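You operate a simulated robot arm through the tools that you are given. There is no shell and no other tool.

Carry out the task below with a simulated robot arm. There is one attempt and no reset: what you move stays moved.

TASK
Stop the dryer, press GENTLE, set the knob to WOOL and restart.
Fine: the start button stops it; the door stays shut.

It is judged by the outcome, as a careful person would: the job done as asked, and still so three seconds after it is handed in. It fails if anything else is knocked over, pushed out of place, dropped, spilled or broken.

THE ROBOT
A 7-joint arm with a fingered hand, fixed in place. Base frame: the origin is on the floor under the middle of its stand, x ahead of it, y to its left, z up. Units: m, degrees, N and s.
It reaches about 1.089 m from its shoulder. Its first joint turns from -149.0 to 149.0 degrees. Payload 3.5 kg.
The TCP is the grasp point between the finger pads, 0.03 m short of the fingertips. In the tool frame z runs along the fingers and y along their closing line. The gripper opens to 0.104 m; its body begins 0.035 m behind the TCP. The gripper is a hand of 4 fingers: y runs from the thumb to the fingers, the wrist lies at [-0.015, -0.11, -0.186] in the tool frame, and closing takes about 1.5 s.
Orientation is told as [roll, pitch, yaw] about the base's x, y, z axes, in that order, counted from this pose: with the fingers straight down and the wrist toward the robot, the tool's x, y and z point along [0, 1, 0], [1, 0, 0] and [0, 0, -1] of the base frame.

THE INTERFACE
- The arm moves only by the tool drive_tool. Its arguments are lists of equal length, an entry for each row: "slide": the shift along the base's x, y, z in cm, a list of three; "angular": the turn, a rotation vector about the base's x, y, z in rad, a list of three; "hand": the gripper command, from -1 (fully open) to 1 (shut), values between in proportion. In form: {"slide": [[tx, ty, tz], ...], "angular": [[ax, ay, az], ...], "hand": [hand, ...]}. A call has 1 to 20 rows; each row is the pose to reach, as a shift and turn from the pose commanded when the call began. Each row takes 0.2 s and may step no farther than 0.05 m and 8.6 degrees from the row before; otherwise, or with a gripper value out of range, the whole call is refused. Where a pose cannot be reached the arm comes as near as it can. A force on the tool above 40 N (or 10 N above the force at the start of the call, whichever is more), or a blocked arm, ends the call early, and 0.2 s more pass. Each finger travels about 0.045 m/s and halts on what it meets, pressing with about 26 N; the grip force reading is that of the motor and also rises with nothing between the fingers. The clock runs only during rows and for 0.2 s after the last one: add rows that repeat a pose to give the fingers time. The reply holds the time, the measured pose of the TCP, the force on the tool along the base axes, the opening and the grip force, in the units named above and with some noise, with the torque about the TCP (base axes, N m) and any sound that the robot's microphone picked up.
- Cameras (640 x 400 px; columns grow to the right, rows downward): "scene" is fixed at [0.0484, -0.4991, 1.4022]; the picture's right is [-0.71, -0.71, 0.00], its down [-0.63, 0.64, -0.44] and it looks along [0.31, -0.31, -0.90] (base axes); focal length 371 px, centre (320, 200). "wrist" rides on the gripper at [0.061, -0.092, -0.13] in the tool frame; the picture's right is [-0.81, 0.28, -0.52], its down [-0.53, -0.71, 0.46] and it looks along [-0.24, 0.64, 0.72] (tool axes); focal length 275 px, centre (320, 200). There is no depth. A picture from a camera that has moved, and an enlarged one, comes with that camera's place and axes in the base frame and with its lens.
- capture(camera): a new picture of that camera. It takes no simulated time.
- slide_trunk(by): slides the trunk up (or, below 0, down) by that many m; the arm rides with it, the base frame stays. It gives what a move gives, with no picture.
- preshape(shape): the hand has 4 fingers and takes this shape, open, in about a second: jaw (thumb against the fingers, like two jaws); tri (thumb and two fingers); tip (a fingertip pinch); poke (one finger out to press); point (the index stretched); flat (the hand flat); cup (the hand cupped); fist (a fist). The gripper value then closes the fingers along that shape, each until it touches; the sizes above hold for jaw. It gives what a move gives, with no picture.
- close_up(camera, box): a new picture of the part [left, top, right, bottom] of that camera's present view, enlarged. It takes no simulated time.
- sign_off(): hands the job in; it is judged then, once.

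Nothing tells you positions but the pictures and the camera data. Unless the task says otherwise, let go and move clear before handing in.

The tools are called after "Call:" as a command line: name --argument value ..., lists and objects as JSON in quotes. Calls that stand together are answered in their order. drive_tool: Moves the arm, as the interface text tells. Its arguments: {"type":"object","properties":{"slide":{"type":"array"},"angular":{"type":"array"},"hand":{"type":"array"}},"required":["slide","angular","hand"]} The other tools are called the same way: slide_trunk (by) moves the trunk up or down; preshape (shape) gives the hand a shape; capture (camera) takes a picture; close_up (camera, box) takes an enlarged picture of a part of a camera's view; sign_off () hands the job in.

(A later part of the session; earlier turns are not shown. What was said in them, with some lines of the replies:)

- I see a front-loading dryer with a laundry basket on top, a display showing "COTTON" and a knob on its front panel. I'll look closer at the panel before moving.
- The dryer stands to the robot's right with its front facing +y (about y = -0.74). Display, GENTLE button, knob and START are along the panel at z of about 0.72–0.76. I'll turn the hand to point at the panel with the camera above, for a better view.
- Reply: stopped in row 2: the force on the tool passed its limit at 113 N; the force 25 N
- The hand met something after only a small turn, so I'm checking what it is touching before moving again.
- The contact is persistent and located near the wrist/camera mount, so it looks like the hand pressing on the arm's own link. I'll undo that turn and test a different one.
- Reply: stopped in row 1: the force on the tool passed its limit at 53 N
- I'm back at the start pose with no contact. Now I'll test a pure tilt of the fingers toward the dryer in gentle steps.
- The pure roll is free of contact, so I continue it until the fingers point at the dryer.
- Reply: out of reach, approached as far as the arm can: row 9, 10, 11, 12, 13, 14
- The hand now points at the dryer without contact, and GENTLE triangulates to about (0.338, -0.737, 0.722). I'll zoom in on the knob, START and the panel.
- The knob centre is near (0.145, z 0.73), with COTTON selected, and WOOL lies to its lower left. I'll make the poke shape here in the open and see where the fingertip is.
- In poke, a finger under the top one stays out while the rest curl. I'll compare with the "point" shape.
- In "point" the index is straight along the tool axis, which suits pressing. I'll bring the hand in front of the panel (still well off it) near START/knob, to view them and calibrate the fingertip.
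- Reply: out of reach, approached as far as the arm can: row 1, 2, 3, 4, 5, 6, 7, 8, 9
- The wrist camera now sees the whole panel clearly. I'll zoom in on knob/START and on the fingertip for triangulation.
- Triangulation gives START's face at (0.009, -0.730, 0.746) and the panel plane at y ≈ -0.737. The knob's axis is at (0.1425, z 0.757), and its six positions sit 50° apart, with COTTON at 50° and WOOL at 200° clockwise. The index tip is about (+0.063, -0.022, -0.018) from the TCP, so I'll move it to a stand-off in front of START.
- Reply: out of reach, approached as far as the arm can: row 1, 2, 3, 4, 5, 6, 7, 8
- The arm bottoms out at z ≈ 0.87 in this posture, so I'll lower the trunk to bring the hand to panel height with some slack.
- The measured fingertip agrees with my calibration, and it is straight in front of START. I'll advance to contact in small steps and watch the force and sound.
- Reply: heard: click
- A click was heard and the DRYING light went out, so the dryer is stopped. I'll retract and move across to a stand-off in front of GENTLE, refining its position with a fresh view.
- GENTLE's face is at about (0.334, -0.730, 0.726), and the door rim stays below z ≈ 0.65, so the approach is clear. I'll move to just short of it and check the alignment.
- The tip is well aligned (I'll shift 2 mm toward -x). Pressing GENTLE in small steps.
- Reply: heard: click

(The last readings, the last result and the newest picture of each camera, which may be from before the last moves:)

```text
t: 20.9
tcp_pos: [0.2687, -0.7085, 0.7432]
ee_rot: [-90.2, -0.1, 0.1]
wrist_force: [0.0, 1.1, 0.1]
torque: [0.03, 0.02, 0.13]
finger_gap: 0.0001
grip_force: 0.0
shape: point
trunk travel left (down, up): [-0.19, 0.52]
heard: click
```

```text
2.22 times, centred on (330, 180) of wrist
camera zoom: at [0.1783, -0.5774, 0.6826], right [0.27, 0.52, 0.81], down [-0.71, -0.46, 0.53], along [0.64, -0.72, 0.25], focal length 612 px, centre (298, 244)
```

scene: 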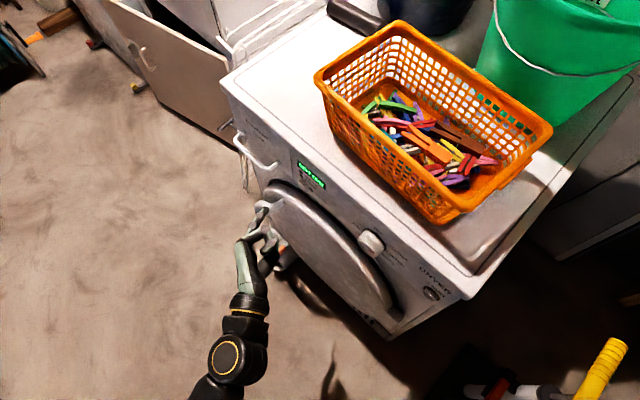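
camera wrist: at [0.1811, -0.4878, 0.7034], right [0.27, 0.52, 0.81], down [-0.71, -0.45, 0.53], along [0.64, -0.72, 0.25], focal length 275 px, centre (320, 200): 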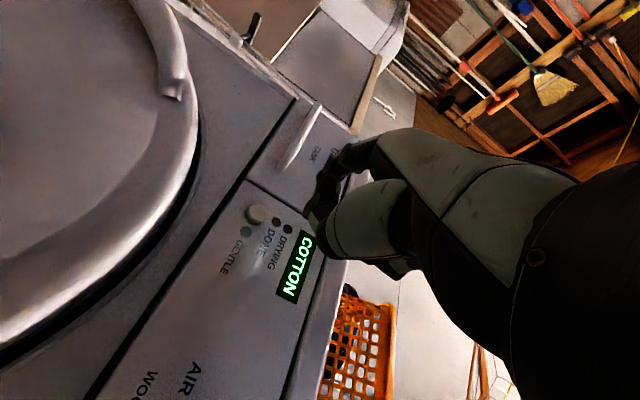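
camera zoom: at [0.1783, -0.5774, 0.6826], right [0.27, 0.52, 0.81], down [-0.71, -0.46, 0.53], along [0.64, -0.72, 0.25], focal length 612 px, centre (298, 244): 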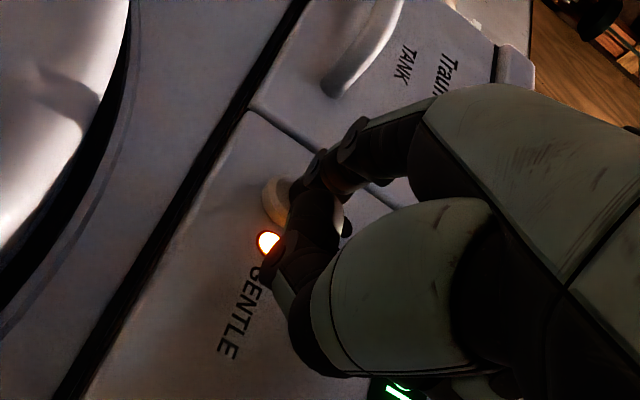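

GENTLE's light is on and I heard a click. I'll back straight off, move in front of the knob at a safe distance, and change to the jaw shape.

Call:
drive_tool --slide '[[0, 3, 0], [0, 6, 0], [0, 9, 0], [-3, 9.8, 0.5], [-6, 9.8, 1.3], [-9, 9.8, 1.3], [-12.6, 9.8, 1.3], [-12.6, 9.8, 1.3]]' --angular '[[0, 0, 0], [0, 0, 0], [0, 0, 0], [0, 0, 0], [0, 0, 0], [0, 0, 0], [0, 0, 0], [0, 0, 0]]' --hand '[-1, -1, -1, -1, -1, -1, -1, -1]'

Call:
preshape --shape "jaw"

Call:
capture --camera "scene"

Call:
capture --camera "wrist"

```text
t: 22.7
tcp_pos: [0.1443, -0.6108, 0.7585]
ee_rot: [-90.1, -0.1, 0.0]
wrist_force: [-0.1, -0.7, -0.5]
torque: [0.0, 0.02, 0.0]
finger_gap: 0.0
grip_force: 0.1
shape: point
trunk travel left (down, up): [-0.19, 0.52]
```

```text
t: 23.6
tcp_pos: [0.1432, -0.6108, 0.7567]
ee_rot: [-90.2, -0.1, 0.0]
wrist_force: [-0.6, 1.0, -1.0]
torque: [0.0, 0.0, 0.01]
finger_gap: 0.1037
grip_force: 0.0
shape: jaw
trunk travel left (down, up): [-0.19, 0.52]
```

```text
taken
```

scene: 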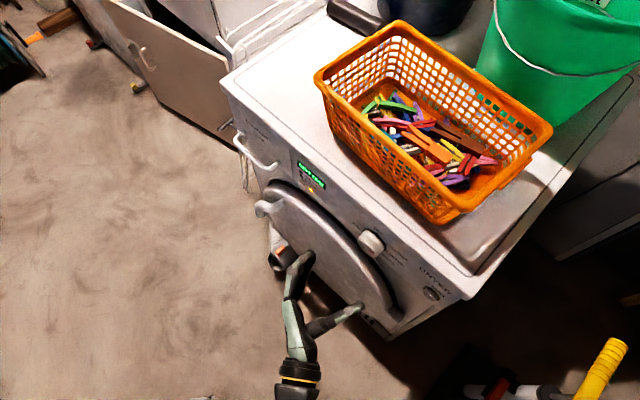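

```text
taken
camera wrist: at [0.0524, -0.4791, 0.6963], right [0.27, 0.52, 0.81], down [-0.71, -0.46, 0.53], along [0.64, -0.72, 0.25], focal length 275 px, centre (320, 200)
```

wrist: 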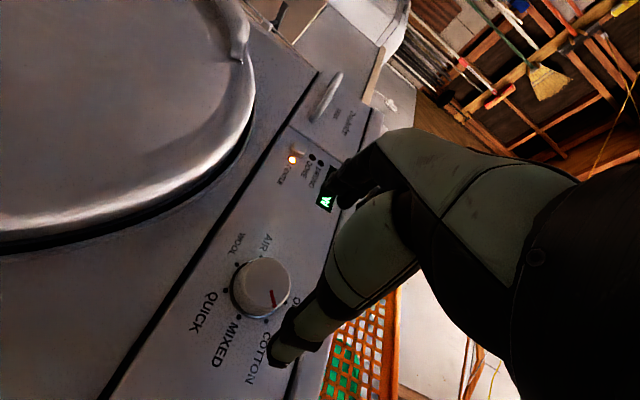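

GENTLE stays lit. Before gripping, I'll test in free space how far the hand can roll about the knob's axis (counter-clockwise first).

Call:
drive_tool --slide '[[0, 0, 0], [0, 0, 0], [0, 0, 0], [0, 0, 0], [0, 0, 0], [0, 0, 0], [0, 0, 0], [0, 0, 0]]' --angular '[[0, 0.1, 0], [0, 0.2, 0], [0, 0.3, 0], [0, 0.4, 0], [0, 0.5, 0], [0, 0.6, 0], [0, 0.7, 0], [0, 0.8, 0]]' --hand '[-1, -1, -1, -1, -1, -1, -1, -1]'

Call:
capture --camera "scene"

Call:
capture --camera "wrist"

```text
t: 25.4
tcp_pos: [0.144, -0.611, 0.7577]
ee_rot: [-90.1, 45.7, 0.1]
wrist_force: [-0.2, -0.2, -0.1]
torque: [-0.01, -0.03, -0.03]
finger_gap: 0.1038
grip_force: 0.0
shape: jaw
trunk travel left (down, up): [-0.19, 0.52]
```

```text
taken
```

scene: 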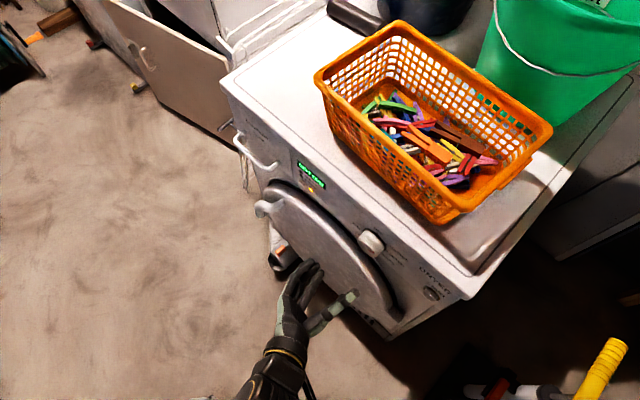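

```text
taken
camera wrist: at [0.0361, -0.4795, 0.7801], right [0.77, 0.52, 0.37], down [-0.12, -0.45, 0.88], along [0.62, -0.72, -0.29], focal length 275 px, centre (320, 200)
```

wrist: 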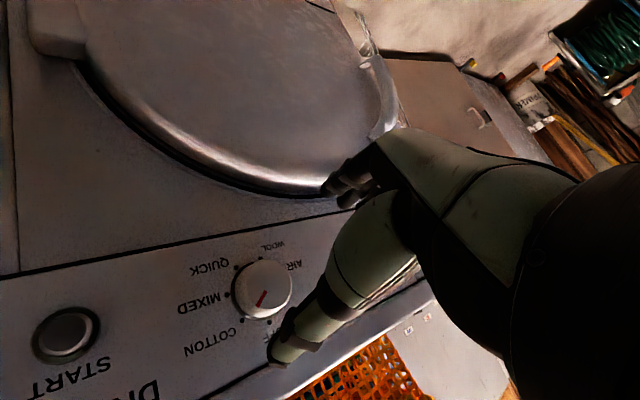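

Counter-clockwise 45° works. I'll go further to about 80°.

Call:
drive_tool --slide '[[0, 0, 0], [0, 0, 0], [0, 0, 0], [0, 0, 0], [0, 0, 0], [0, 0, 0]]' --angular '[[0, 0.1, 0], [0, 0.2, 0], [0, 0.3, 0], [0, 0.4, 0], [0, 0.5, 0], [0, 0.6, 0]]' --hand '[-1, -1, -1, -1, -1, -1]'

Call:
capture --camera "wrist"

Call:
capture --camera "scene"

```text
t: 26.8
tcp_pos: [0.1433, -0.6115, 0.7567]
ee_rot: [-90.0, 80.2, 0.1]
wrist_force: [-0.2, -0.6, -0.4]
torque: [-0.02, -0.03, 0.05]
finger_gap: 0.1039
grip_force: 0.0
shape: jaw
trunk travel left (down, up): [-0.19, 0.52]
```

```text
taken
camera wrist: at [0.068, -0.4794, 0.8368], right [0.84, 0.52, -0.13], down [0.4, -0.45, 0.79], along [0.35, -0.72, -0.59], focal length 275 px, centre (320, 200)
```

wrist: 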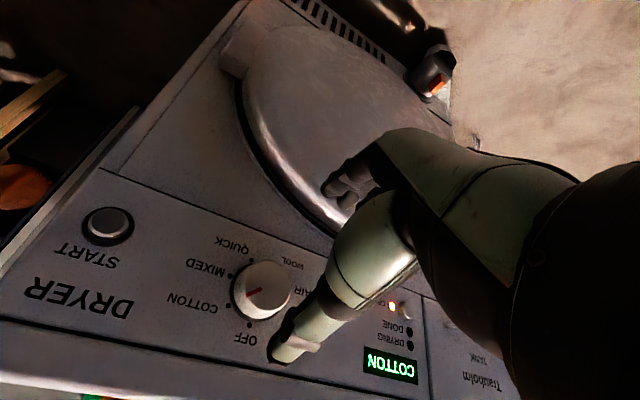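

```text
taken
```

scene: 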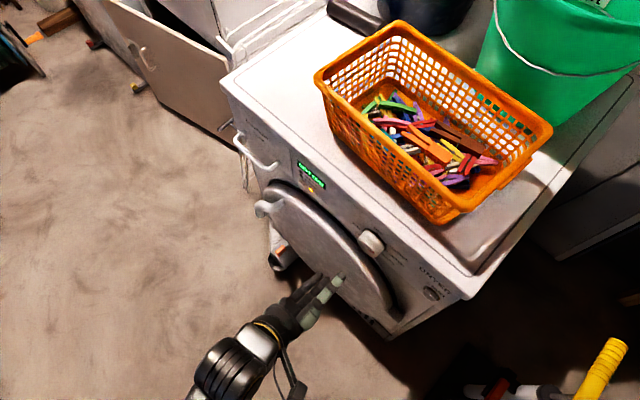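

The hand can roll to 80° without trouble. I'll zoom in to refine the knob centre and check the marker.

Call:
close_up --camera "wrist" --box '[160, 220, 350, 380]'

Call:
close_up --camera "scene" --box '[260, 210, 400, 330]'

```text
2.50 times, centred on (255, 300) of wrist
camera zoom: at [0.068, -0.4794, 0.8368], right [0.84, 0.52, -0.13], down [0.4, -0.45, 0.79], along [0.35, -0.72, -0.59], focal length 688 px, centre (482, -50)
```

zoom: 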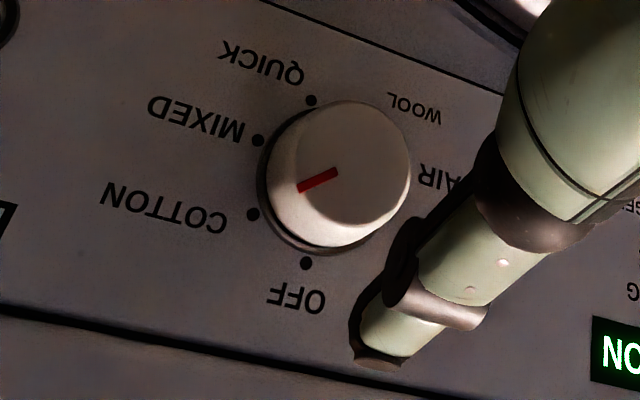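

```text
3.33 times, centred on (330, 270) of scene
camera zoom: at [0.0484, -0.4991, 1.4022], right [-0.71, -0.71, 0.0], down [-0.63, 0.64, -0.44], along [0.31, -0.31, -0.9], focal length 1236 px, centre (287, -33)
```

zoom: 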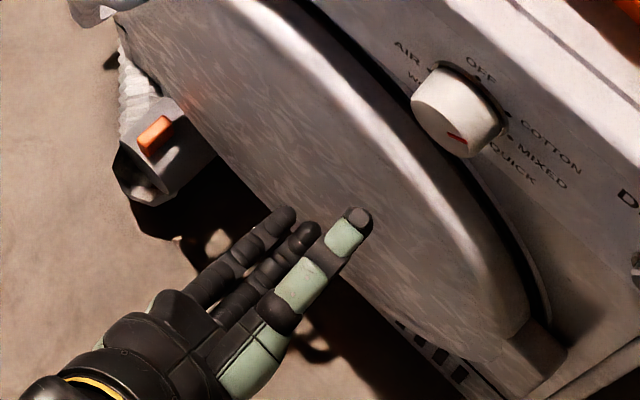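

The refined knob axis is (0.144, z 0.758). I'll test the clockwise range in free space before gripping, since I need a 150° clockwise turn.

Call:
drive_tool --slide '[[0, 0, 0], [0, 0, 0], [0, 0, 0], [0, 0, 0], [0, 0, 0], [0, 0, 0], [0, 0, 0], [0, 0, 0], [0, 0, 0], [0, 0, 0], [0, 0, 0], [0, 0, 0], [0, 0, 0], [0, 0, 0], [0, 0, 0], [0, 0, 0], [0, 0, 0], [0, 0, 0], [0, 0, 0], [0, 0, 0]]' --angular '[[0, -0.135, 0], [0, -0.27, 0], [0, -0.405, 0], [0, -0.54, 0], [0, -0.675, 0], [0, -0.81, 0], [0, -0.945, 0], [0, -1.08, 0], [0, -1.215, 0], [0, -1.35, 0], [0, -1.485, 0], [0, -1.62, 0], [0, -1.755, 0], [0, -1.89, 0], [0, -2.025, 0], [0, -2.16, 0], [0, -2.295, 0], [0, -2.43, 0], [0, -2.565, 0], [0, -2.7, 0]]' --hand '[-1, -1, -1, -1, -1, -1, -1, -1, -1, -1, -1, -1, -1, -1, -1, -1, -1, -1, -1, -1]'

Call:
capture --camera "scene"

Call:
capture --camera "wrist"

```text
t: 31.0
tcp_pos: [0.0783, -0.611, 0.7819]
ee_rot: [-86.6, -72.9, -1.0]
wrist_force: [0.2, 0.3, 0.0]
torque: [-0.01, 0.02, 0.01]
finger_gap: 0.1037
grip_force: 0.0
shape: jaw
out of reach, approached as far as the arm can: row 14, 15, 16, 17, 18, 19, 20
trunk travel left (down, up): [-0.19, 0.52]
```

```text
taken
```

scene: 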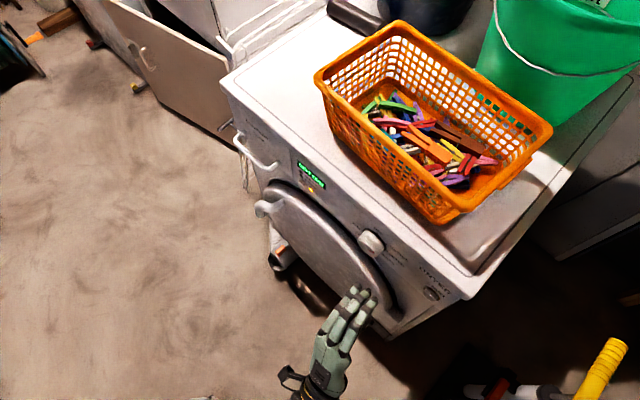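

```text
taken
camera wrist: at [0.1043, -0.477, 0.6789], right [-0.71, 0.48, 0.51], down [-0.7, -0.47, -0.53], along [-0.02, -0.74, 0.68], focal length 275 px, centre (320, 200)
```

wrist: 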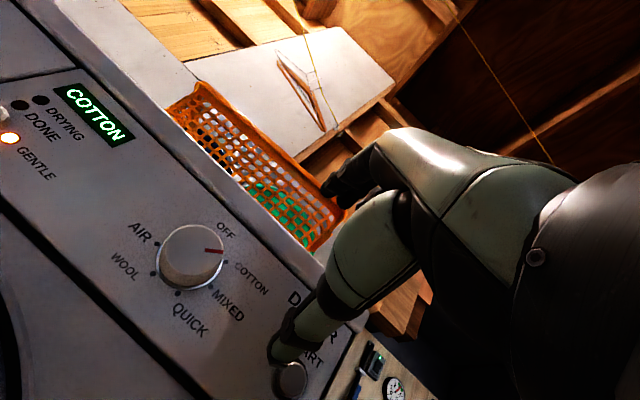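

Clockwise is reachable to about -20°, so I'll turn the knob in two strokes: 100° (COTTON→QUICK), then 50° (QUICK→WOOL). Rolling back to the counter-clockwise side now.

Call:
drive_tool --slide '[[0.5, 0.5, 0], [1, 0.5, -0.2], [1.5, 0.5, -0.4], [2, 0.5, -0.6], [2.5, 0.5, -0.8], [3, 0.5, -1], [3.5, 0.5, -1.2], [4, 0.5, -1.4], [4.5, 0.5, -1.6], [5, 0.5, -1.8], [5.5, 0.5, -2], [6, 0.5, -2.2], [6.6, 0.5, -2.4], [6.6, 0.5, -2.4], [6.6, 0.5, -2.4], [6.6, 0.5, -2.4], [6.6, 0.5, -2.4], [6.6, 0.5, -2.4], [6.6, 0.5, -2.4], [6.6, 0.5, -2.4]]' --angular '[[0, 0.1335, 0], [0, 0.267, 0], [0, 0.4005, 0], [0, 0.534, 0], [0, 0.6675, 0], [0, 0.801, 0], [0, 0.9345, 0], [0, 1.068, 0], [0, 1.2015, 0], [0, 1.335, 0], [0, 1.4685, 0], [0, 1.602, 0], [0, 1.7355, 0], [0, 1.869, 0], [0, 2.0025, 0], [0, 2.136, 0], [0, 2.2695, 0], [0, 2.403, 0], [0, 2.5365, 0], [0, 2.67, 0]]' --hand '[-1, -1, -1, -1, -1, -1, -1, -1, -1, -1, -1, -1, -1, -1, -1, -1, -1, -1, -1, -1]'

```text
t: 35.2
tcp_pos: [0.1427, -0.6061, 0.7563]
ee_rot: [-89.1, 80.3, -1.4]
wrist_force: [0.1, -0.9, -0.4]
torque: [0.02, -0.03, 0.02]
finger_gap: 0.1039
grip_force: 0.0
shape: jaw
trunk travel left (down, up): [-0.19, 0.52]
```

Slight residual tilt (~2°), which I'll correct while approaching so the fingertips come level with the knob's face.

Call:
drive_tool --slide '[[0.1, -1, 0.1], [0.13, -2, 0.17], [0.13, -3, 0.17], [0.13, -4, 0.17], [0.13, -5, 0.17], [0.13, -6, 0.17], [0.13, -7, 0.17], [0.13, -7, 0.17]]' --angular '[[0, 0, 0.02], [0, 0, 0.04], [0, 0, 0.04], [0, 0, 0.04], [0, 0, 0.04], [0, 0, 0.04], [0, 0, 0.04], [0, 0, 0.04]]' --hand '[-1, -1, -1, -1, -1, -1, -1, -1]'

Call:
close_up --camera "scene" --box '[300, 190, 460, 310]'

Call:
capture --camera "wrist"

```text
t: 37.0
tcp_pos: [0.1451, -0.6763, 0.7587]
ee_rot: [-89.3, 80.1, 0.7]
wrist_force: [0.5, 0.6, -1.0]
torque: [-0.03, -0.02, 0.01]
finger_gap: 0.1035
grip_force: 0.0
shape: jaw
trunk travel left (down, up): [-0.19, 0.52]
```

```text
3.33 times, centred on (380, 250) of scene
camera zoom: at [0.0484, -0.4991, 1.4022], right [-0.71, -0.71, 0.0], down [-0.63, 0.64, -0.44], along [0.31, -0.31, -0.9], focal length 1236 px, centre (120, 33)
```

zoom: 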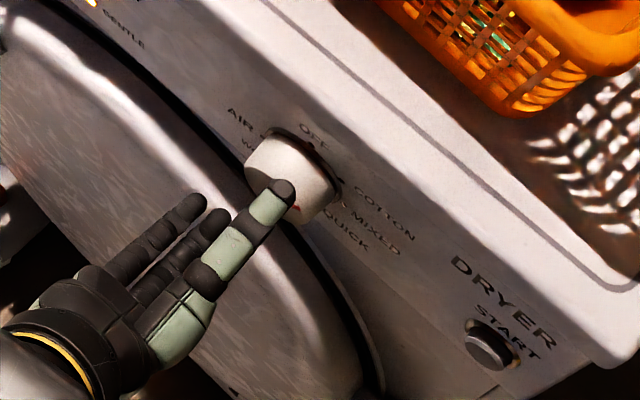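

```text
taken
camera wrist: at [0.0692, -0.5451, 0.84], right [0.85, 0.52, -0.13], down [0.4, -0.46, 0.79], along [0.35, -0.72, -0.6], focal length 275 px, centre (320, 200)
```

wrist: 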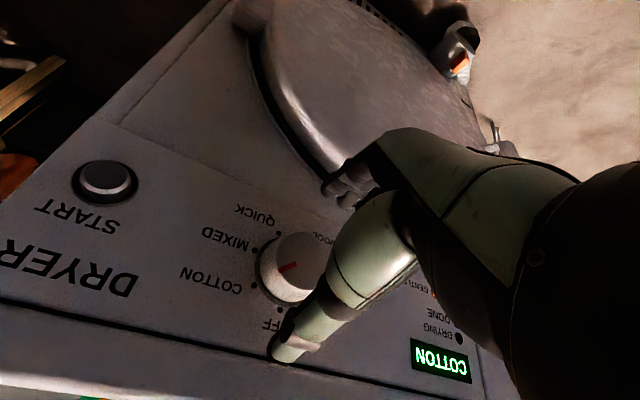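

The hand is centred around the knob. I'll roll 10° more counter-clockwise for margin, advance so the fingertips overlap the knob (still clear of the panel), and check.

Call:
drive_tool --slide '[[0, 0, 0], [-0.1, 0, 0], [-0.1, -0.8, 0], [-0.1, -1.6, 0], [-0.1, -2.2, 0], [-0.1, -2.2, 0]]' --angular '[[0, 0.08, 0], [0, 0.16, 0], [0, 0.16, 0], [0, 0.16, 0], [0, 0.16, 0], [0, 0.16, 0]]' --hand '[-1, -1, -1, -1, -1, -1]'

Call:
close_up --camera "scene" --box '[300, 190, 460, 310]'

Call:
capture --camera "wrist"

```text
t: 38.4
tcp_pos: [0.1449, -0.6984, 0.7591]
ee_rot: [-77.7, 89.4, 12.3]
wrist_force: [1.1, -0.3, -0.2]
torque: [-0.01, 0.0, -0.01]
finger_gap: 0.1035
grip_force: 0.1
shape: jaw
trunk travel left (down, up): [-0.19, 0.52]
```

```text
3.33 times, centred on (380, 250) of scene
camera zoom: at [0.0484, -0.4991, 1.4022], right [-0.71, -0.71, 0.0], down [-0.63, 0.64, -0.44], along [0.31, -0.31, -0.9], focal length 1236 px, centre (120, 33)
```

zoom: 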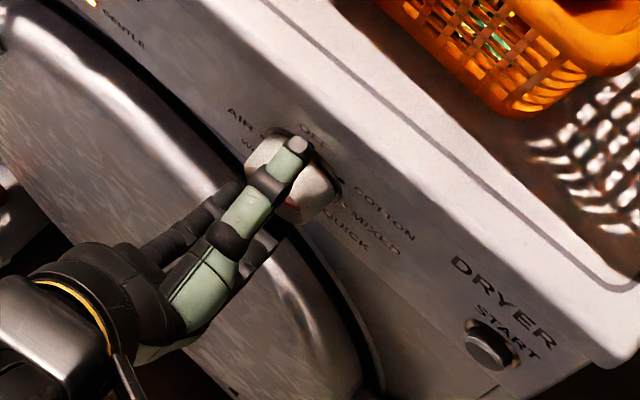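

```text
taken
camera wrist: at [0.0823, -0.5672, 0.8508], right [0.81, 0.52, -0.27], down [0.52, -0.46, 0.72], along [0.25, -0.72, -0.64], focal length 275 px, centre (320, 200)
```

wrist: 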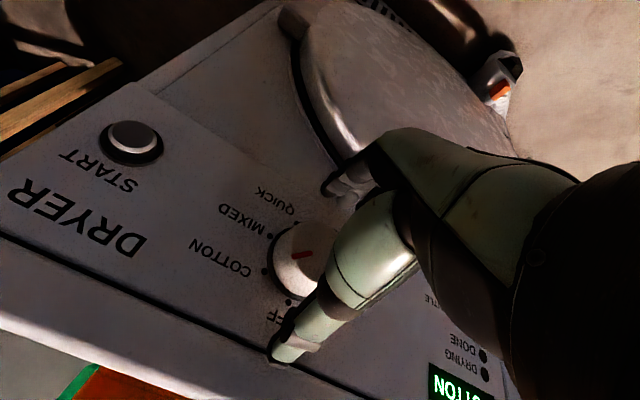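

Thumb is above and fingers below the knob with no contact. Closing the grip now.

Call:
drive_tool --slide '[[0, 0, 0], [0, 0, 0], [0, 0, 0], [0, 0, 0], [0, 0, 0], [0, 0, 0], [0, 0, 0], [0, 0, 0]]' --angular '[[0, 0, 0], [0, 0, 0], [0, 0, 0], [0, 0, 0], [0, 0, 0], [0, 0, 0], [0, 0, 0], [0, 0, 0]]' --hand '[-0.7, -0.4, -0.1, 0.2, 0.4, 0.4, 0.4, 0.4]'

Call:
close_up --camera "scene" --box '[300, 190, 460, 310]'

Call:
close_up --camera "wrist" --box '[200, 150, 420, 380]'

```text
t: 40.2
tcp_pos: [0.1437, -0.6976, 0.759]
ee_rot: [-80.9, 89.3, 9.2]
wrist_force: [0.0, 0.9, 3.2]
torque: [-0.03, 0.02, 0.01]
finger_gap: 0.0383
grip_force: 25.9
shape: jaw
trunk travel left (down, up): [-0.19, 0.52]
```

```text
3.33 times, centred on (380, 250) of scene
camera zoom: at [0.0484, -0.4991, 1.4022], right [-0.71, -0.71, 0.0], down [-0.63, 0.64, -0.44], along [0.31, -0.31, -0.9], focal length 1236 px, centre (120, 33)
```

zoom: 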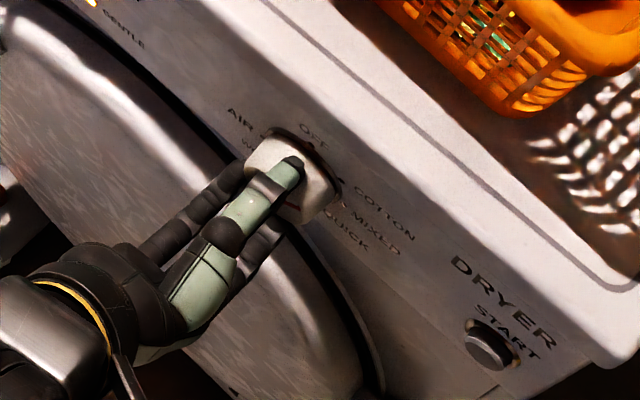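

```text
1.74 times, centred on (310, 265) of wrist
camera zoom: at [0.0823, -0.567, 0.8511], right [0.81, 0.52, -0.27], down [0.52, -0.46, 0.72], along [0.25, -0.72, -0.64], focal length 479 px, centre (337, 87)
```

zoom: 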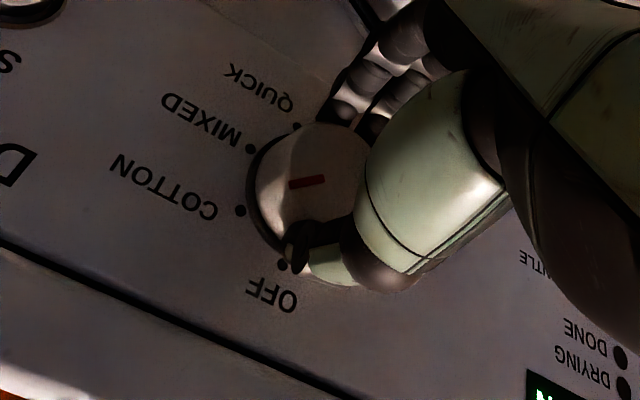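

The knob is gripped (gap 0.038, 26 N) with little side force. I'll turn clockwise about 50° and look.

Call:
drive_tool --slide '[[0, 0, 0], [0, 0, 0], [0, 0, 0], [0, 0, 0], [0, 0, 0], [0, 0, 0], [0, 0, 0], [0, 0, 0], [0, 0, 0]]' --angular '[[0, -0.1, 0], [0, -0.2, 0], [0, -0.3, 0], [0, -0.4, 0], [0, -0.5, 0], [0, -0.6, 0], [0, -0.7, 0], [0, -0.8, 0], [0, -0.88, 0]]' --hand '[0.4, 0.4, 0.4, 0.4, 0.4, 0.4, 0.4, 0.4, 0.4]'

Call:
close_up --camera "scene" --box '[240, 140, 460, 310]'

Call:
close_up --camera "wrist" --box '[200, 100, 420, 330]'

```text
t: 42.2
tcp_pos: [0.1442, -0.6986, 0.7585]
ee_rot: [-89.8, 38.9, 0.2]
wrist_force: [-3.6, 4.2, -5.3]
torque: [0.14, 0.05, -0.02]
finger_gap: 0.038
grip_force: 25.3
shape: jaw
trunk travel left (down, up): [-0.19, 0.52]
```

```text
2.35 times, centred on (350, 225) of scene
camera zoom: at [0.0484, -0.4991, 1.4022], right [-0.71, -0.71, 0.0], down [-0.63, 0.64, -0.44], along [0.31, -0.31, -0.9], focal length 872 px, centre (249, 141)
```

zoom: 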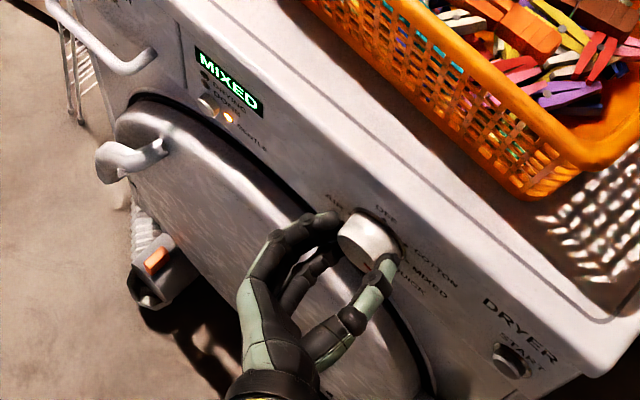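

```text
1.74 times, centred on (310, 215) of wrist
camera zoom: at [0.0341, -0.5672, 0.7697], right [0.72, 0.52, 0.46], down [-0.22, -0.46, 0.86], along [0.66, -0.72, -0.22], focal length 479 px, centre (337, 174)
```

zoom: 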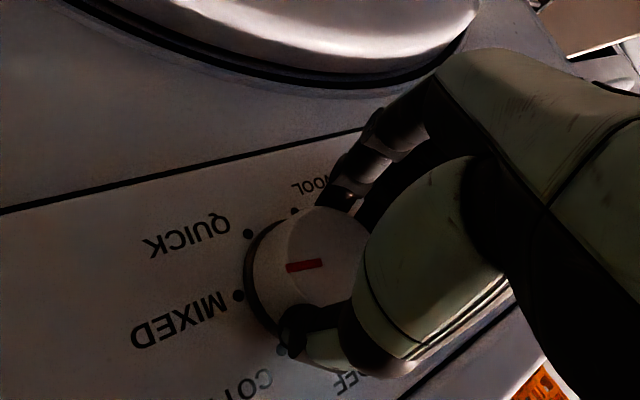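

The display now reads MIXED, so the knob follows the hand. Continuing another 50° to QUICK.

Call:
drive_tool --slide '[[0, 0, 0], [0, 0, 0], [0, 0, 0], [0, 0, 0], [0, 0, 0], [0, 0, 0], [0, 0, 0], [0, 0, 0], [0, 0, 0]]' --angular '[[0, -0.1, 0], [0, -0.2, 0], [0, -0.3, 0], [0, -0.4, 0], [0, -0.5, 0], [0, -0.6, 0], [0, -0.7, 0], [0, -0.8, 0], [0, -0.88, 0]]' --hand '[0.4, 0.4, 0.4, 0.4, 0.4, 0.4, 0.4, 0.4, 0.4]'

Call:
close_up --camera "scene" --box '[240, 140, 460, 310]'

Call:
close_up --camera "wrist" --box '[200, 100, 420, 330]'

```text
t: 44.2
tcp_pos: [0.1425, -0.6983, 0.7575]
ee_rot: [-90.0, -11.5, 0.2]
wrist_force: [-3.2, 6.2, -9.9]
torque: [0.19, 0.04, -0.05]
finger_gap: 0.0383
grip_force: 26.2
shape: jaw
trunk travel left (down, up): [-0.19, 0.52]
```

```text
2.35 times, centred on (350, 225) of scene
camera zoom: at [0.0484, -0.4991, 1.4022], right [-0.71, -0.71, 0.0], down [-0.63, 0.64, -0.44], along [0.31, -0.31, -0.9], focal length 872 px, centre (249, 141)
```

zoom: 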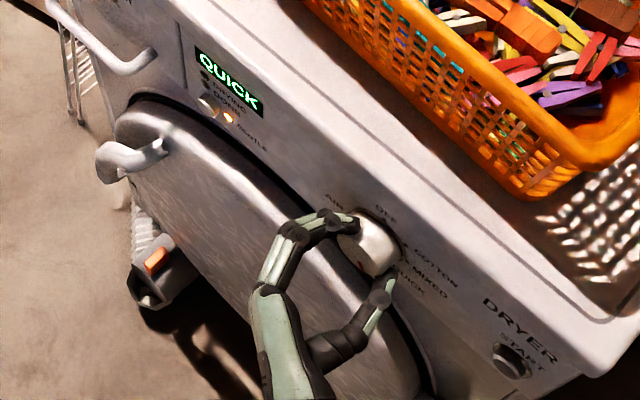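

```text
1.74 times, centred on (310, 215) of wrist
camera zoom: at [0.0658, -0.5672, 0.6812], right [0.11, 0.52, 0.85], down [-0.8, -0.46, 0.38], along [0.58, -0.72, 0.37], focal length 479 px, centre (337, 174)
```

zoom: 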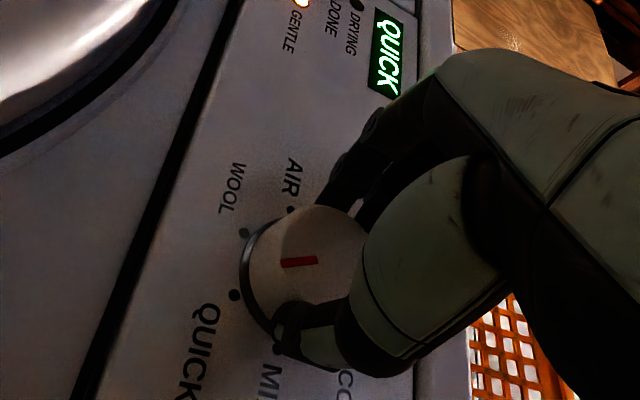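

The display reads QUICK. I'll release, roll the hand back around the knob, and check the knob stayed.

Call:
drive_tool --slide '[[0, 0, 0], [0, 0, 0], [0, 0, 0], [0, 0, 0], [0, 0, 0], [0, 0, 0], [0, 0, 0], [0, 0, 0], [0, 0, 0]]' --angular '[[0, 0, 0], [0, 0, 0], [0, 0, 0], [0, 0, 0], [0, 0, 0], [0, 0, 0], [0, 0, 0], [0, 0, 0], [0, 0, 0]]' --hand '[0.1, -0.2, -0.5, -0.8, -1, -1, -1, -1, -1]'

Call:
close_up --camera "scene" --box '[240, 140, 460, 310]'

Call:
close_up --camera "wrist" --box '[200, 100, 420, 330]'

```text
t: 46.2
tcp_pos: [0.1437, -0.6982, 0.7581]
ee_rot: [-89.9, -11.3, 0.1]
wrist_force: [-0.8, -0.2, 0.1]
torque: [0.02, -0.01, -0.01]
finger_gap: 0.1038
grip_force: 0.1
shape: jaw
trunk travel left (down, up): [-0.19, 0.52]
```

```text
2.35 times, centred on (350, 225) of scene
camera zoom: at [0.0484, -0.4991, 1.4022], right [-0.71, -0.71, 0.0], down [-0.63, 0.64, -0.44], along [0.31, -0.31, -0.9], focal length 872 px, centre (249, 141)
```

zoom: 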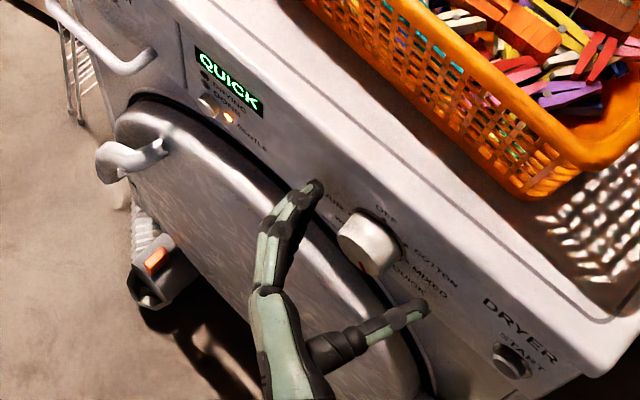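

```text
1.74 times, centred on (310, 215) of wrist
camera zoom: at [0.0659, -0.5671, 0.6815], right [0.11, 0.52, 0.85], down [-0.8, -0.46, 0.38], along [0.59, -0.72, 0.37], focal length 479 px, centre (337, 174)
```

zoom: 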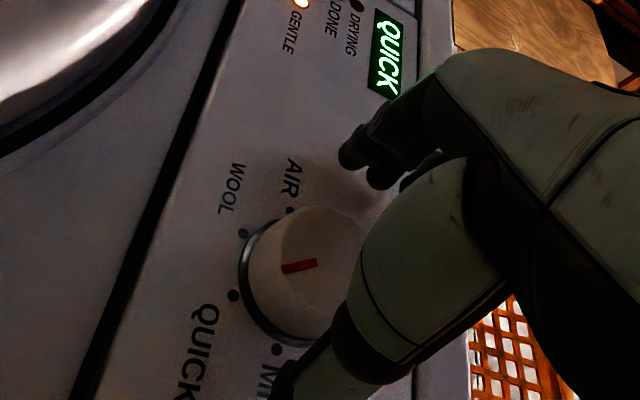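

Knob stayed on QUICK after release. Now I roll the open hand back about 65° counter-clockwise and regrip.

Call:
drive_tool --slide '[[0, 0, 0], [0, 0, 0], [0, 0, 0], [0, 0, 0], [0, 0, 0], [0, 0, 0], [0, 0, 0], [0, 0, 0], [0, 0, 0], [0, 0, 0], [0, 0, 0], [0, 0, 0]]' --angular '[[0, 0.1, 0], [0, 0.2, 0], [0, 0.3, 0], [0, 0.4, 0], [0, 0.5, 0], [0, 0.6, 0], [0, 0.7, 0], [0, 0.8, 0], [0, 0.9, 0], [0, 1.0, 0], [0, 1.1, 0], [0, 1.1, 0]]' --hand '[-1, -1, -1, -1, -1, -1, -1, -1, -1, -1, -1, -1]'

Call:
drive_tool --slide '[[0, 0, 0], [0, 0, 0], [0, 0, 0], [0, 0, 0], [0, 0, 0], [0, 0, 0], [0, 0, 0], [0, 0, 0]]' --angular '[[0, 0, 0], [0, 0, 0], [0, 0, 0], [0, 0, 0], [0, 0, 0], [0, 0, 0], [0, 0, 0], [0, 0, 0]]' --hand '[-0.7, -0.4, -0.1, 0.2, 0.4, 0.4, 0.4, 0.4]'

Call:
close_up --camera "scene" --box '[240, 140, 460, 310]'

Call:
close_up --camera "wrist" --box '[200, 100, 420, 330]'

```text
t: 48.8
tcp_pos: [0.144, -0.6988, 0.759]
ee_rot: [-89.6, 51.7, 0.2]
wrist_force: [-0.7, -0.1, -0.2]
torque: [0.01, 0.04, -0.01]
finger_gap: 0.1036
grip_force: 0.1
shape: jaw
trunk travel left (down, up): [-0.19, 0.52]
```

```text
t: 50.6
tcp_pos: [0.1431, -0.6978, 0.7591]
ee_rot: [-89.7, 51.6, 0.2]
wrist_force: [-3.0, 0.3, 2.6]
torque: [-0.03, 0.01, 0.01]
finger_gap: 0.039
grip_force: 26.0
shape: jaw
trunk travel left (down, up): [-0.19, 0.52]
```

```text
2.35 times, centred on (350, 225) of scene
camera zoom: at [0.0484, -0.4991, 1.4022], right [-0.71, -0.71, 0.0], down [-0.63, 0.64, -0.44], along [0.31, -0.31, -0.9], focal length 872 px, centre (249, 141)
```

zoom: 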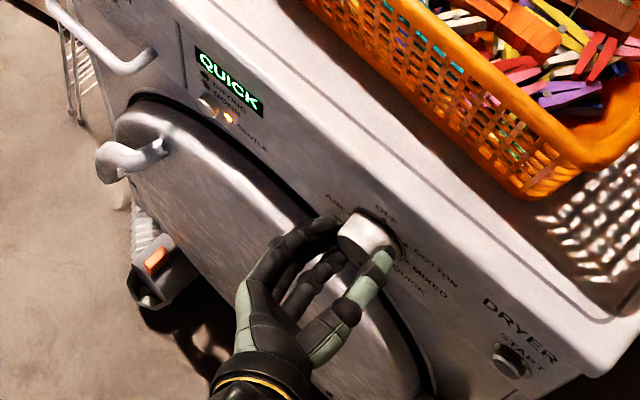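

```text
1.74 times, centred on (310, 215) of wrist
camera zoom: at [0.0388, -0.5672, 0.7942], right [0.81, 0.52, 0.29], down [-0.03, -0.46, 0.89], along [0.59, -0.72, -0.36], focal length 479 px, centre (337, 174)
```

zoom: 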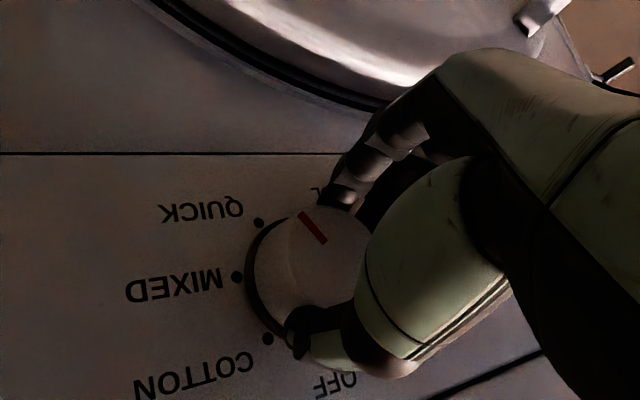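

Regripped, still on QUICK. Turning the last 50° clockwise to WOOL.

Call:
drive_tool --slide '[[0, 0, 0], [0, 0, 0], [0, 0, 0], [0, 0, 0], [0, 0, 0], [0, 0, 0], [0, 0, 0], [0, 0, 0], [0, 0, 0]]' --angular '[[0, -0.1, 0], [0, -0.2, 0], [0, -0.3, 0], [0, -0.4, 0], [0, -0.5, 0], [0, -0.6, 0], [0, -0.7, 0], [0, -0.8, 0], [0, -0.87, 0]]' --hand '[0.4, 0.4, 0.4, 0.4, 0.4, 0.4, 0.4, 0.4, 0.4]'

Call:
close_up --camera "scene" --box '[240, 140, 460, 310]'

Call:
close_up --camera "wrist" --box '[200, 100, 420, 330]'

```text
t: 52.6
tcp_pos: [0.1434, -0.6983, 0.7577]
ee_rot: [-89.8, 1.6, 0.1]
wrist_force: [-6.0, 4.4, -4.3]
torque: [0.11, 0.05, -0.18]
finger_gap: 0.0388
grip_force: 26.1
shape: jaw
trunk travel left (down, up): [-0.19, 0.52]
```

```text
2.35 times, centred on (350, 225) of scene
camera zoom: at [0.0484, -0.4991, 1.4022], right [-0.71, -0.71, 0.0], down [-0.63, 0.64, -0.44], along [0.31, -0.31, -0.9], focal length 872 px, centre (249, 141)
```

zoom: 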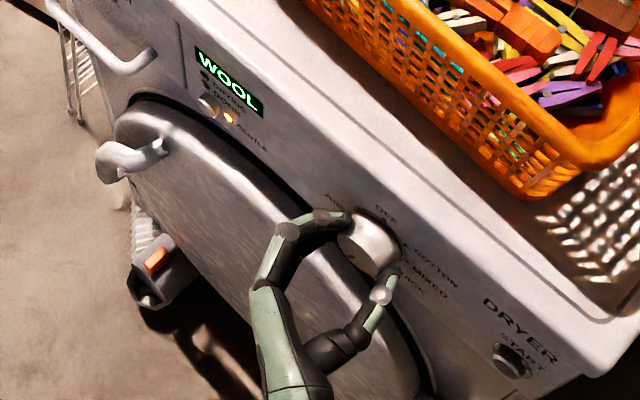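

```text
1.74 times, centred on (310, 215) of wrist
camera zoom: at [0.0499, -0.5673, 0.7012], right [0.3, 0.52, 0.8], down [-0.7, -0.46, 0.55], along [0.65, -0.72, 0.22], focal length 479 px, centre (337, 174)
```

zoom: 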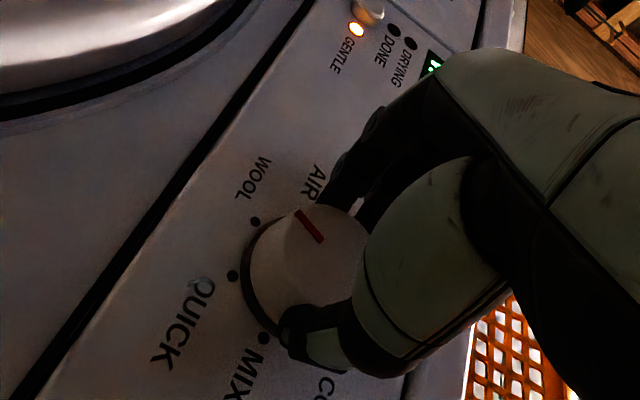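

The display reads WOOL. Releasing gently and backing straight off.

Call:
drive_tool --slide '[[0, 0, 0], [0, 0, 0], [0, 0, 0], [0, 0, 0], [0, 0, 0], [0, 0, 0], [0, 0, 0], [0, 0, 0], [0, 0, 0], [0, 2, 0], [0, 4, 0], [0, 6, 0], [0, 8, 0], [0, 9.5, 0]]' --angular '[[0, 0, 0], [0, 0, 0], [0, 0, 0], [0, 0, 0], [0, 0, 0], [0, 0, 0], [0, 0, 0], [0, 0, 0], [0, 0, 0], [0, 0, 0], [0, 0, 0], [0, 0, 0], [0, 0, 0], [0, 0, 0]]' --hand '[0.1, -0.2, -0.5, -0.8, -1, -1, -1, -1, -1, -1, -1, -1, -1, -1]'

Call:
close_up --camera "scene" --box '[240, 140, 460, 310]'

Call:
capture --camera "wrist"

Call:
close_up --camera "wrist" --box '[190, 210, 330, 360]'

```text
t: 55.6
tcp_pos: [0.1436, -0.6037, 0.7598]
ee_rot: [-89.9, 1.8, 0.1]
wrist_force: [0.1, -0.2, 0.3]
torque: [0.03, 0.03, 0.02]
finger_gap: 0.1038
grip_force: 0.0
shape: jaw
trunk travel left (down, up): [-0.19, 0.52]
```

```text
2.35 times, centred on (350, 225) of scene
camera zoom: at [0.0484, -0.4991, 1.4022], right [-0.71, -0.71, 0.0], down [-0.63, 0.64, -0.44], along [0.31, -0.31, -0.9], focal length 872 px, centre (249, 141)
```

zoom: 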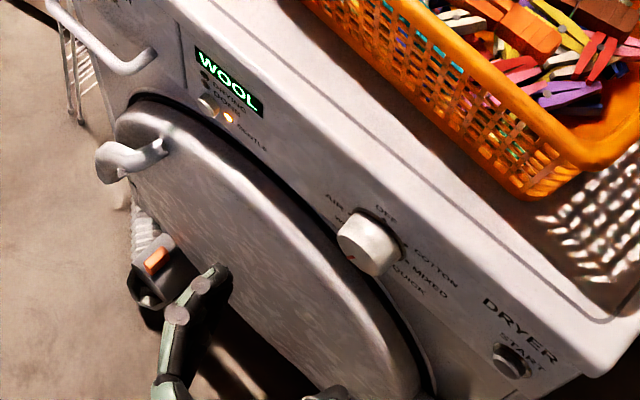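

```text
taken
camera wrist: at [0.0503, -0.4722, 0.7015], right [0.3, 0.52, 0.8], down [-0.7, -0.46, 0.55], along [0.65, -0.72, 0.22], focal length 275 px, centre (320, 200)
```

wrist: 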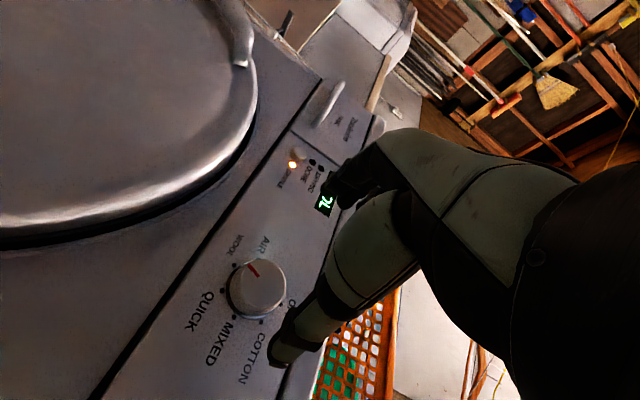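

```text
2.67 times, centred on (260, 285) of wrist
camera zoom: at [0.0503, -0.4722, 0.7015], right [0.3, 0.52, 0.8], down [-0.7, -0.46, 0.55], along [0.65, -0.72, 0.22], focal length 734 px, centre (480, -27)
```

zoom: 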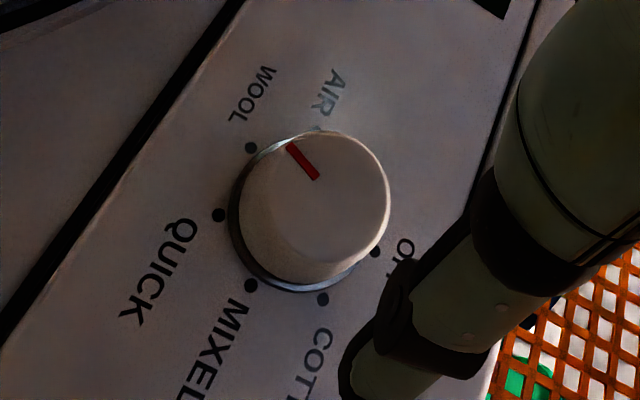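

The knob marker sits at ~200° (WOOL), the display shows WOOL, and GENTLE is lit. I'll switch back to "point" and return in front of START.

Call:
preshape --shape "point"

Call:
drive_tool --slide '[[-4, 0, 0], [-8, 0, 0], [-12, 0, 0], [-16, 0, 0.2], [-19.7, 0, 0.4], [-19.7, -2.5, 0.4], [-19.7, -5.4, 0.4], [-19.7, -5.4, 0.4]]' --angular '[[0, -0.031, 0], [0, -0.031, 0], [0, -0.031, 0], [0, -0.031, 0], [0, -0.031, 0], [0, -0.031, 0], [0, -0.031, 0], [0, -0.031, 0]]' --hand '[-1, -1, -1, -1, -1, -1, -1, -1]'

Call:
close_up --camera "scene" --box '[370, 250, 490, 350]'

Call:
close_up --camera "scene" --box '[240, 140, 460, 310]'

```text
t: 56.5
tcp_pos: [0.1425, -0.6035, 0.7593]
ee_rot: [-89.9, 1.7, 0.1]
wrist_force: [-0.3, 0.3, 0.1]
torque: [0.01, 0.0, 0.01]
finger_gap: 0.0957
grip_force: 0.0
shape: point
trunk travel left (down, up): [-0.19, 0.52]
```

```text
t: 58.3
tcp_pos: [-0.0543, -0.6579, 0.7621]
ee_rot: [-89.9, 0.0, 0.2]
wrist_force: [0.7, -0.6, 0.2]
torque: [-0.01, 0.03, 0.01]
finger_gap: 0.0961
grip_force: 0.0
shape: point
trunk travel left (down, up): [-0.19, 0.52]
```

```text
4.00 times, centred on (430, 300) of scene
camera zoom: at [0.0484, -0.4991, 1.4022], right [-0.71, -0.71, 0.0], down [-0.63, 0.64, -0.44], along [0.31, -0.31, -0.9], focal length 1483 px, centre (-120, -200)
```

zoom: 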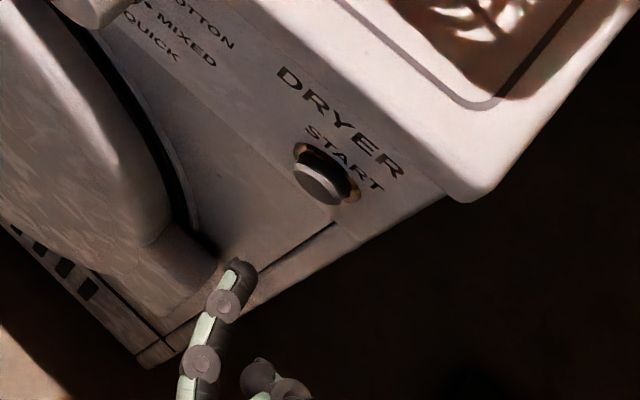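

```text
2.35 times, centred on (350, 225) of scene
camera zoom: at [0.0484, -0.4991, 1.4022], right [-0.71, -0.71, 0.0], down [-0.63, 0.64, -0.44], along [0.31, -0.31, -0.9], focal length 872 px, centre (249, 141)
```

zoom: 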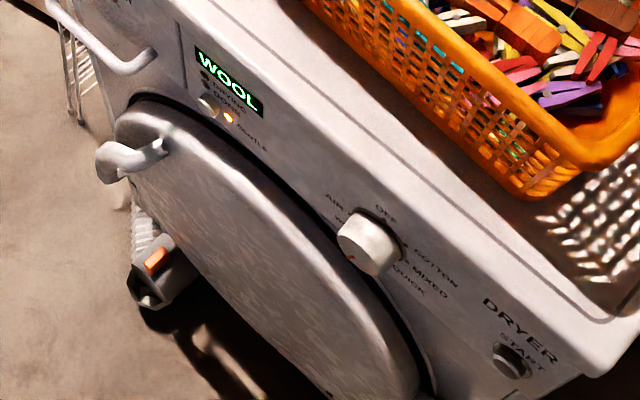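

Same fingertip alignment as before, in front of START. Pressing once to restart.

Call:
drive_tool --slide '[[0, -1.5, 0.1], [0, -3, 0.1], [0, -4, 0.1], [0, -4.5, 0.1], [0, -4.8, 0.1], [0, -5.1, 0.1]]' --angular '[[0, 0, 0], [0, 0, 0], [0, 0, 0], [0, 0, 0], [0, 0, 0], [0, 0, 0]]' --hand '[-1, -1, -1, -1, -1, -1]'

Call:
close_up --camera "scene" --box '[240, 140, 460, 310]'

Call:
close_up --camera "scene" --box '[370, 250, 490, 350]'

```text
t: 59.7
tcp_pos: [-0.0537, -0.7083, 0.7645]
ee_rot: [-89.8, -0.1, 0.0]
wrist_force: [-1.3, 1.5, 0.0]
torque: [0.02, 0.0, 0.13]
finger_gap: 0.0
grip_force: 0.0
shape: point
trunk travel left (down, up): [-0.19, 0.52]
heard: click
```

```text
2.35 times, centred on (350, 225) of scene
camera zoom: at [0.0484, -0.4991, 1.4022], right [-0.71, -0.71, 0.0], down [-0.63, 0.64, -0.44], along [0.31, -0.31, -0.9], focal length 872 px, centre (249, 141)
```

zoom: 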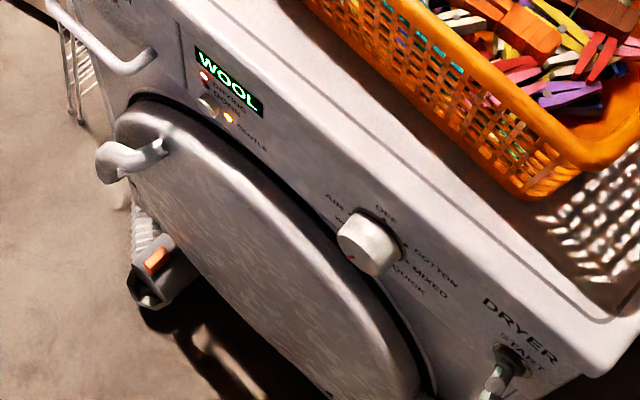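

```text
4.00 times, centred on (430, 300) of scene
camera zoom: at [0.0484, -0.4991, 1.4022], right [-0.71, -0.71, 0.0], down [-0.63, 0.64, -0.44], along [0.31, -0.31, -0.9], focal length 1483 px, centre (-120, -200)
```

zoom: 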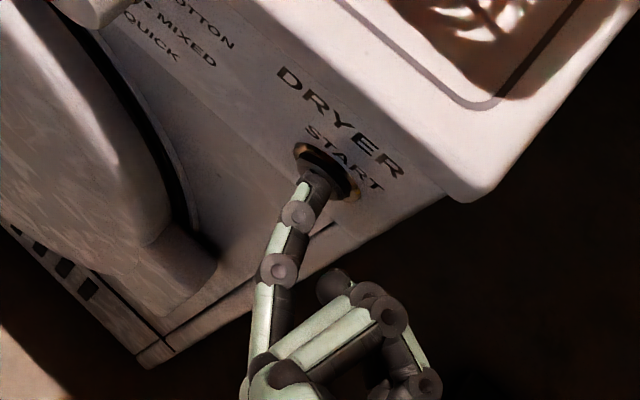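

DRYING is lit, with WOOL on the display and GENTLE on. I'll back straight off well clear and verify everything once more.

Call:
drive_tool --slide '[[0, 2, 0], [0, 4, 0], [0, 6, 0], [0, 8, 0], [0, 10, 0], [0, 12, 0], [0, 12, 0]]' --angular '[[0, 0, 0], [0, 0, 0], [0, 0, 0], [0, 0, 0], [0, 0, 0], [0, 0, 0], [0, 0, 0]]' --hand '[-1, -1, -1, -1, -1, -1, -1]'

Call:
drive_tool --slide '[[0, 0, 0], [0, 0, 0], [0, 0, 0], [0, 0, 0], [0, 0, 0], [0, 0, 0], [0, 0, 0], [0, 0, 0], [0, 0, 0], [0, 0, 0], [0, 0, 0], [0, 0, 0], [0, 0, 0], [0, 0, 0], [0, 0, 0]]' --angular '[[0, 0, 0], [0, 0, 0], [0, 0, 0], [0, 0, 0], [0, 0, 0], [0, 0, 0], [0, 0, 0], [0, 0, 0], [0, 0, 0], [0, 0, 0], [0, 0, 0], [0, 0, 0], [0, 0, 0], [0, 0, 0], [0, 0, 0]]' --hand '[-1, -1, -1, -1, -1, -1, -1, -1, -1, -1, -1, -1, -1, -1, -1]'

Call:
capture --camera "scene"

Call:
close_up --camera "scene" --box '[260, 140, 400, 265]'

Call:
capture --camera "wrist"

```text
t: 61.3
tcp_pos: [-0.0535, -0.5865, 0.7643]
ee_rot: [-89.9, 0.1, 0.1]
wrist_force: [0.6, -0.4, 0.7]
torque: [0.0, 0.01, 0.05]
finger_gap: 0.0003
grip_force: 0.0
shape: point
trunk travel left (down, up): [-0.19, 0.52]
```

```text
t: 64.5
tcp_pos: [-0.0541, -0.5882, 0.765]
ee_rot: [-89.9, 0.0, 0.1]
wrist_force: [-0.5, 0.2, 0.0]
torque: [-0.01, -0.01, -0.01]
finger_gap: 0.0
grip_force: 0.0
shape: point
trunk travel left (down, up): [-0.19, 0.52]
```

```text
taken
```

scene: 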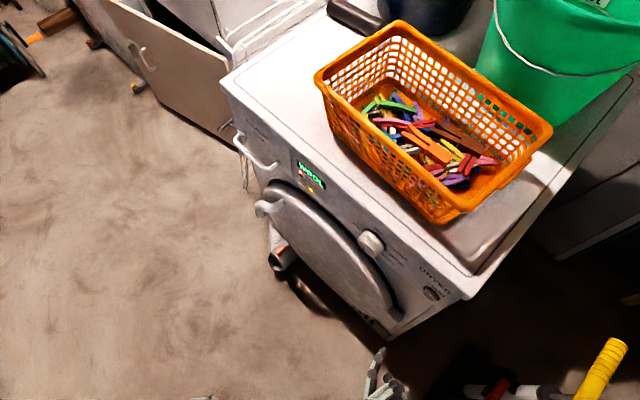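

```text
3.20 times, centred on (330, 202) of scene
camera zoom: at [0.0484, -0.4991, 1.4022], right [-0.71, -0.71, 0.0], down [-0.63, 0.64, -0.44], along [0.31, -0.31, -0.9], focal length 1186 px, centre (288, 192)
```

zoom: 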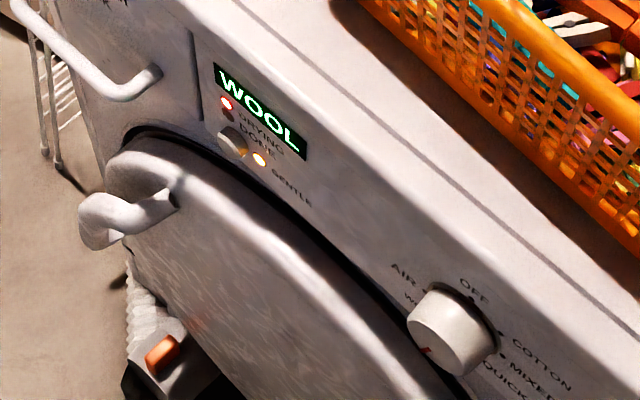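

```text
taken
camera wrist: at [-0.145, -0.4566, 0.7038], right [0.27, 0.52, 0.81], down [-0.71, -0.46, 0.53], along [0.65, -0.72, 0.24], focal length 275 px, centre (320, 200)
```

wrist: 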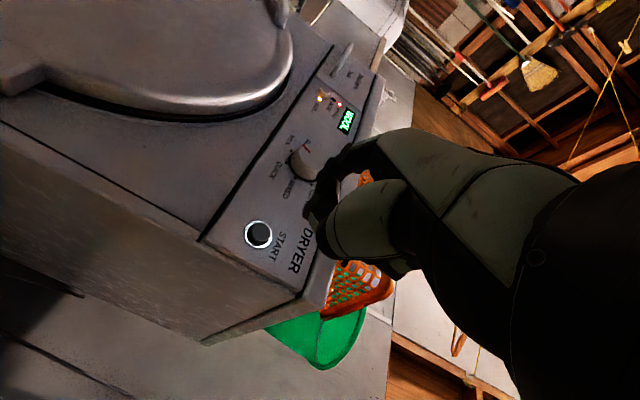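

The dryer is running again: DRYING and GENTLE are lit, the display and knob are on WOOL, and the door is shut. Nothing else has moved and the hand is clear, so I'm handing the job in.

Call:
sign_off

```text
The job is handed in.
```

The dryer is running again on WOOL with GENTLE on, and the job is handed in. A few seconds after the last press, the DRYING and GENTLE lights were lit, the display read WOOL and the knob pointed at WOOL.

- **Stop:** I pressed START once; it clicked and the DRYING light went out.
- **GENTLE:** I pressed it once while the dryer was stopped, and its light came on and stayed on.
- **Knob:** I turned it clockwise from COTTON through MIXED and QUICK to WOOL, with one release and regrip at QUICK.
- **Restart:** I pressed START once more and the DRYING light came back on.

The door stayed shut and nothing around the dryer was moved. Early on, the arm stopped twice on its force limit (up to 113 N). It looked like the hand pressing on the arm itself, away from the dryer, and I backed out without disturbing anything.
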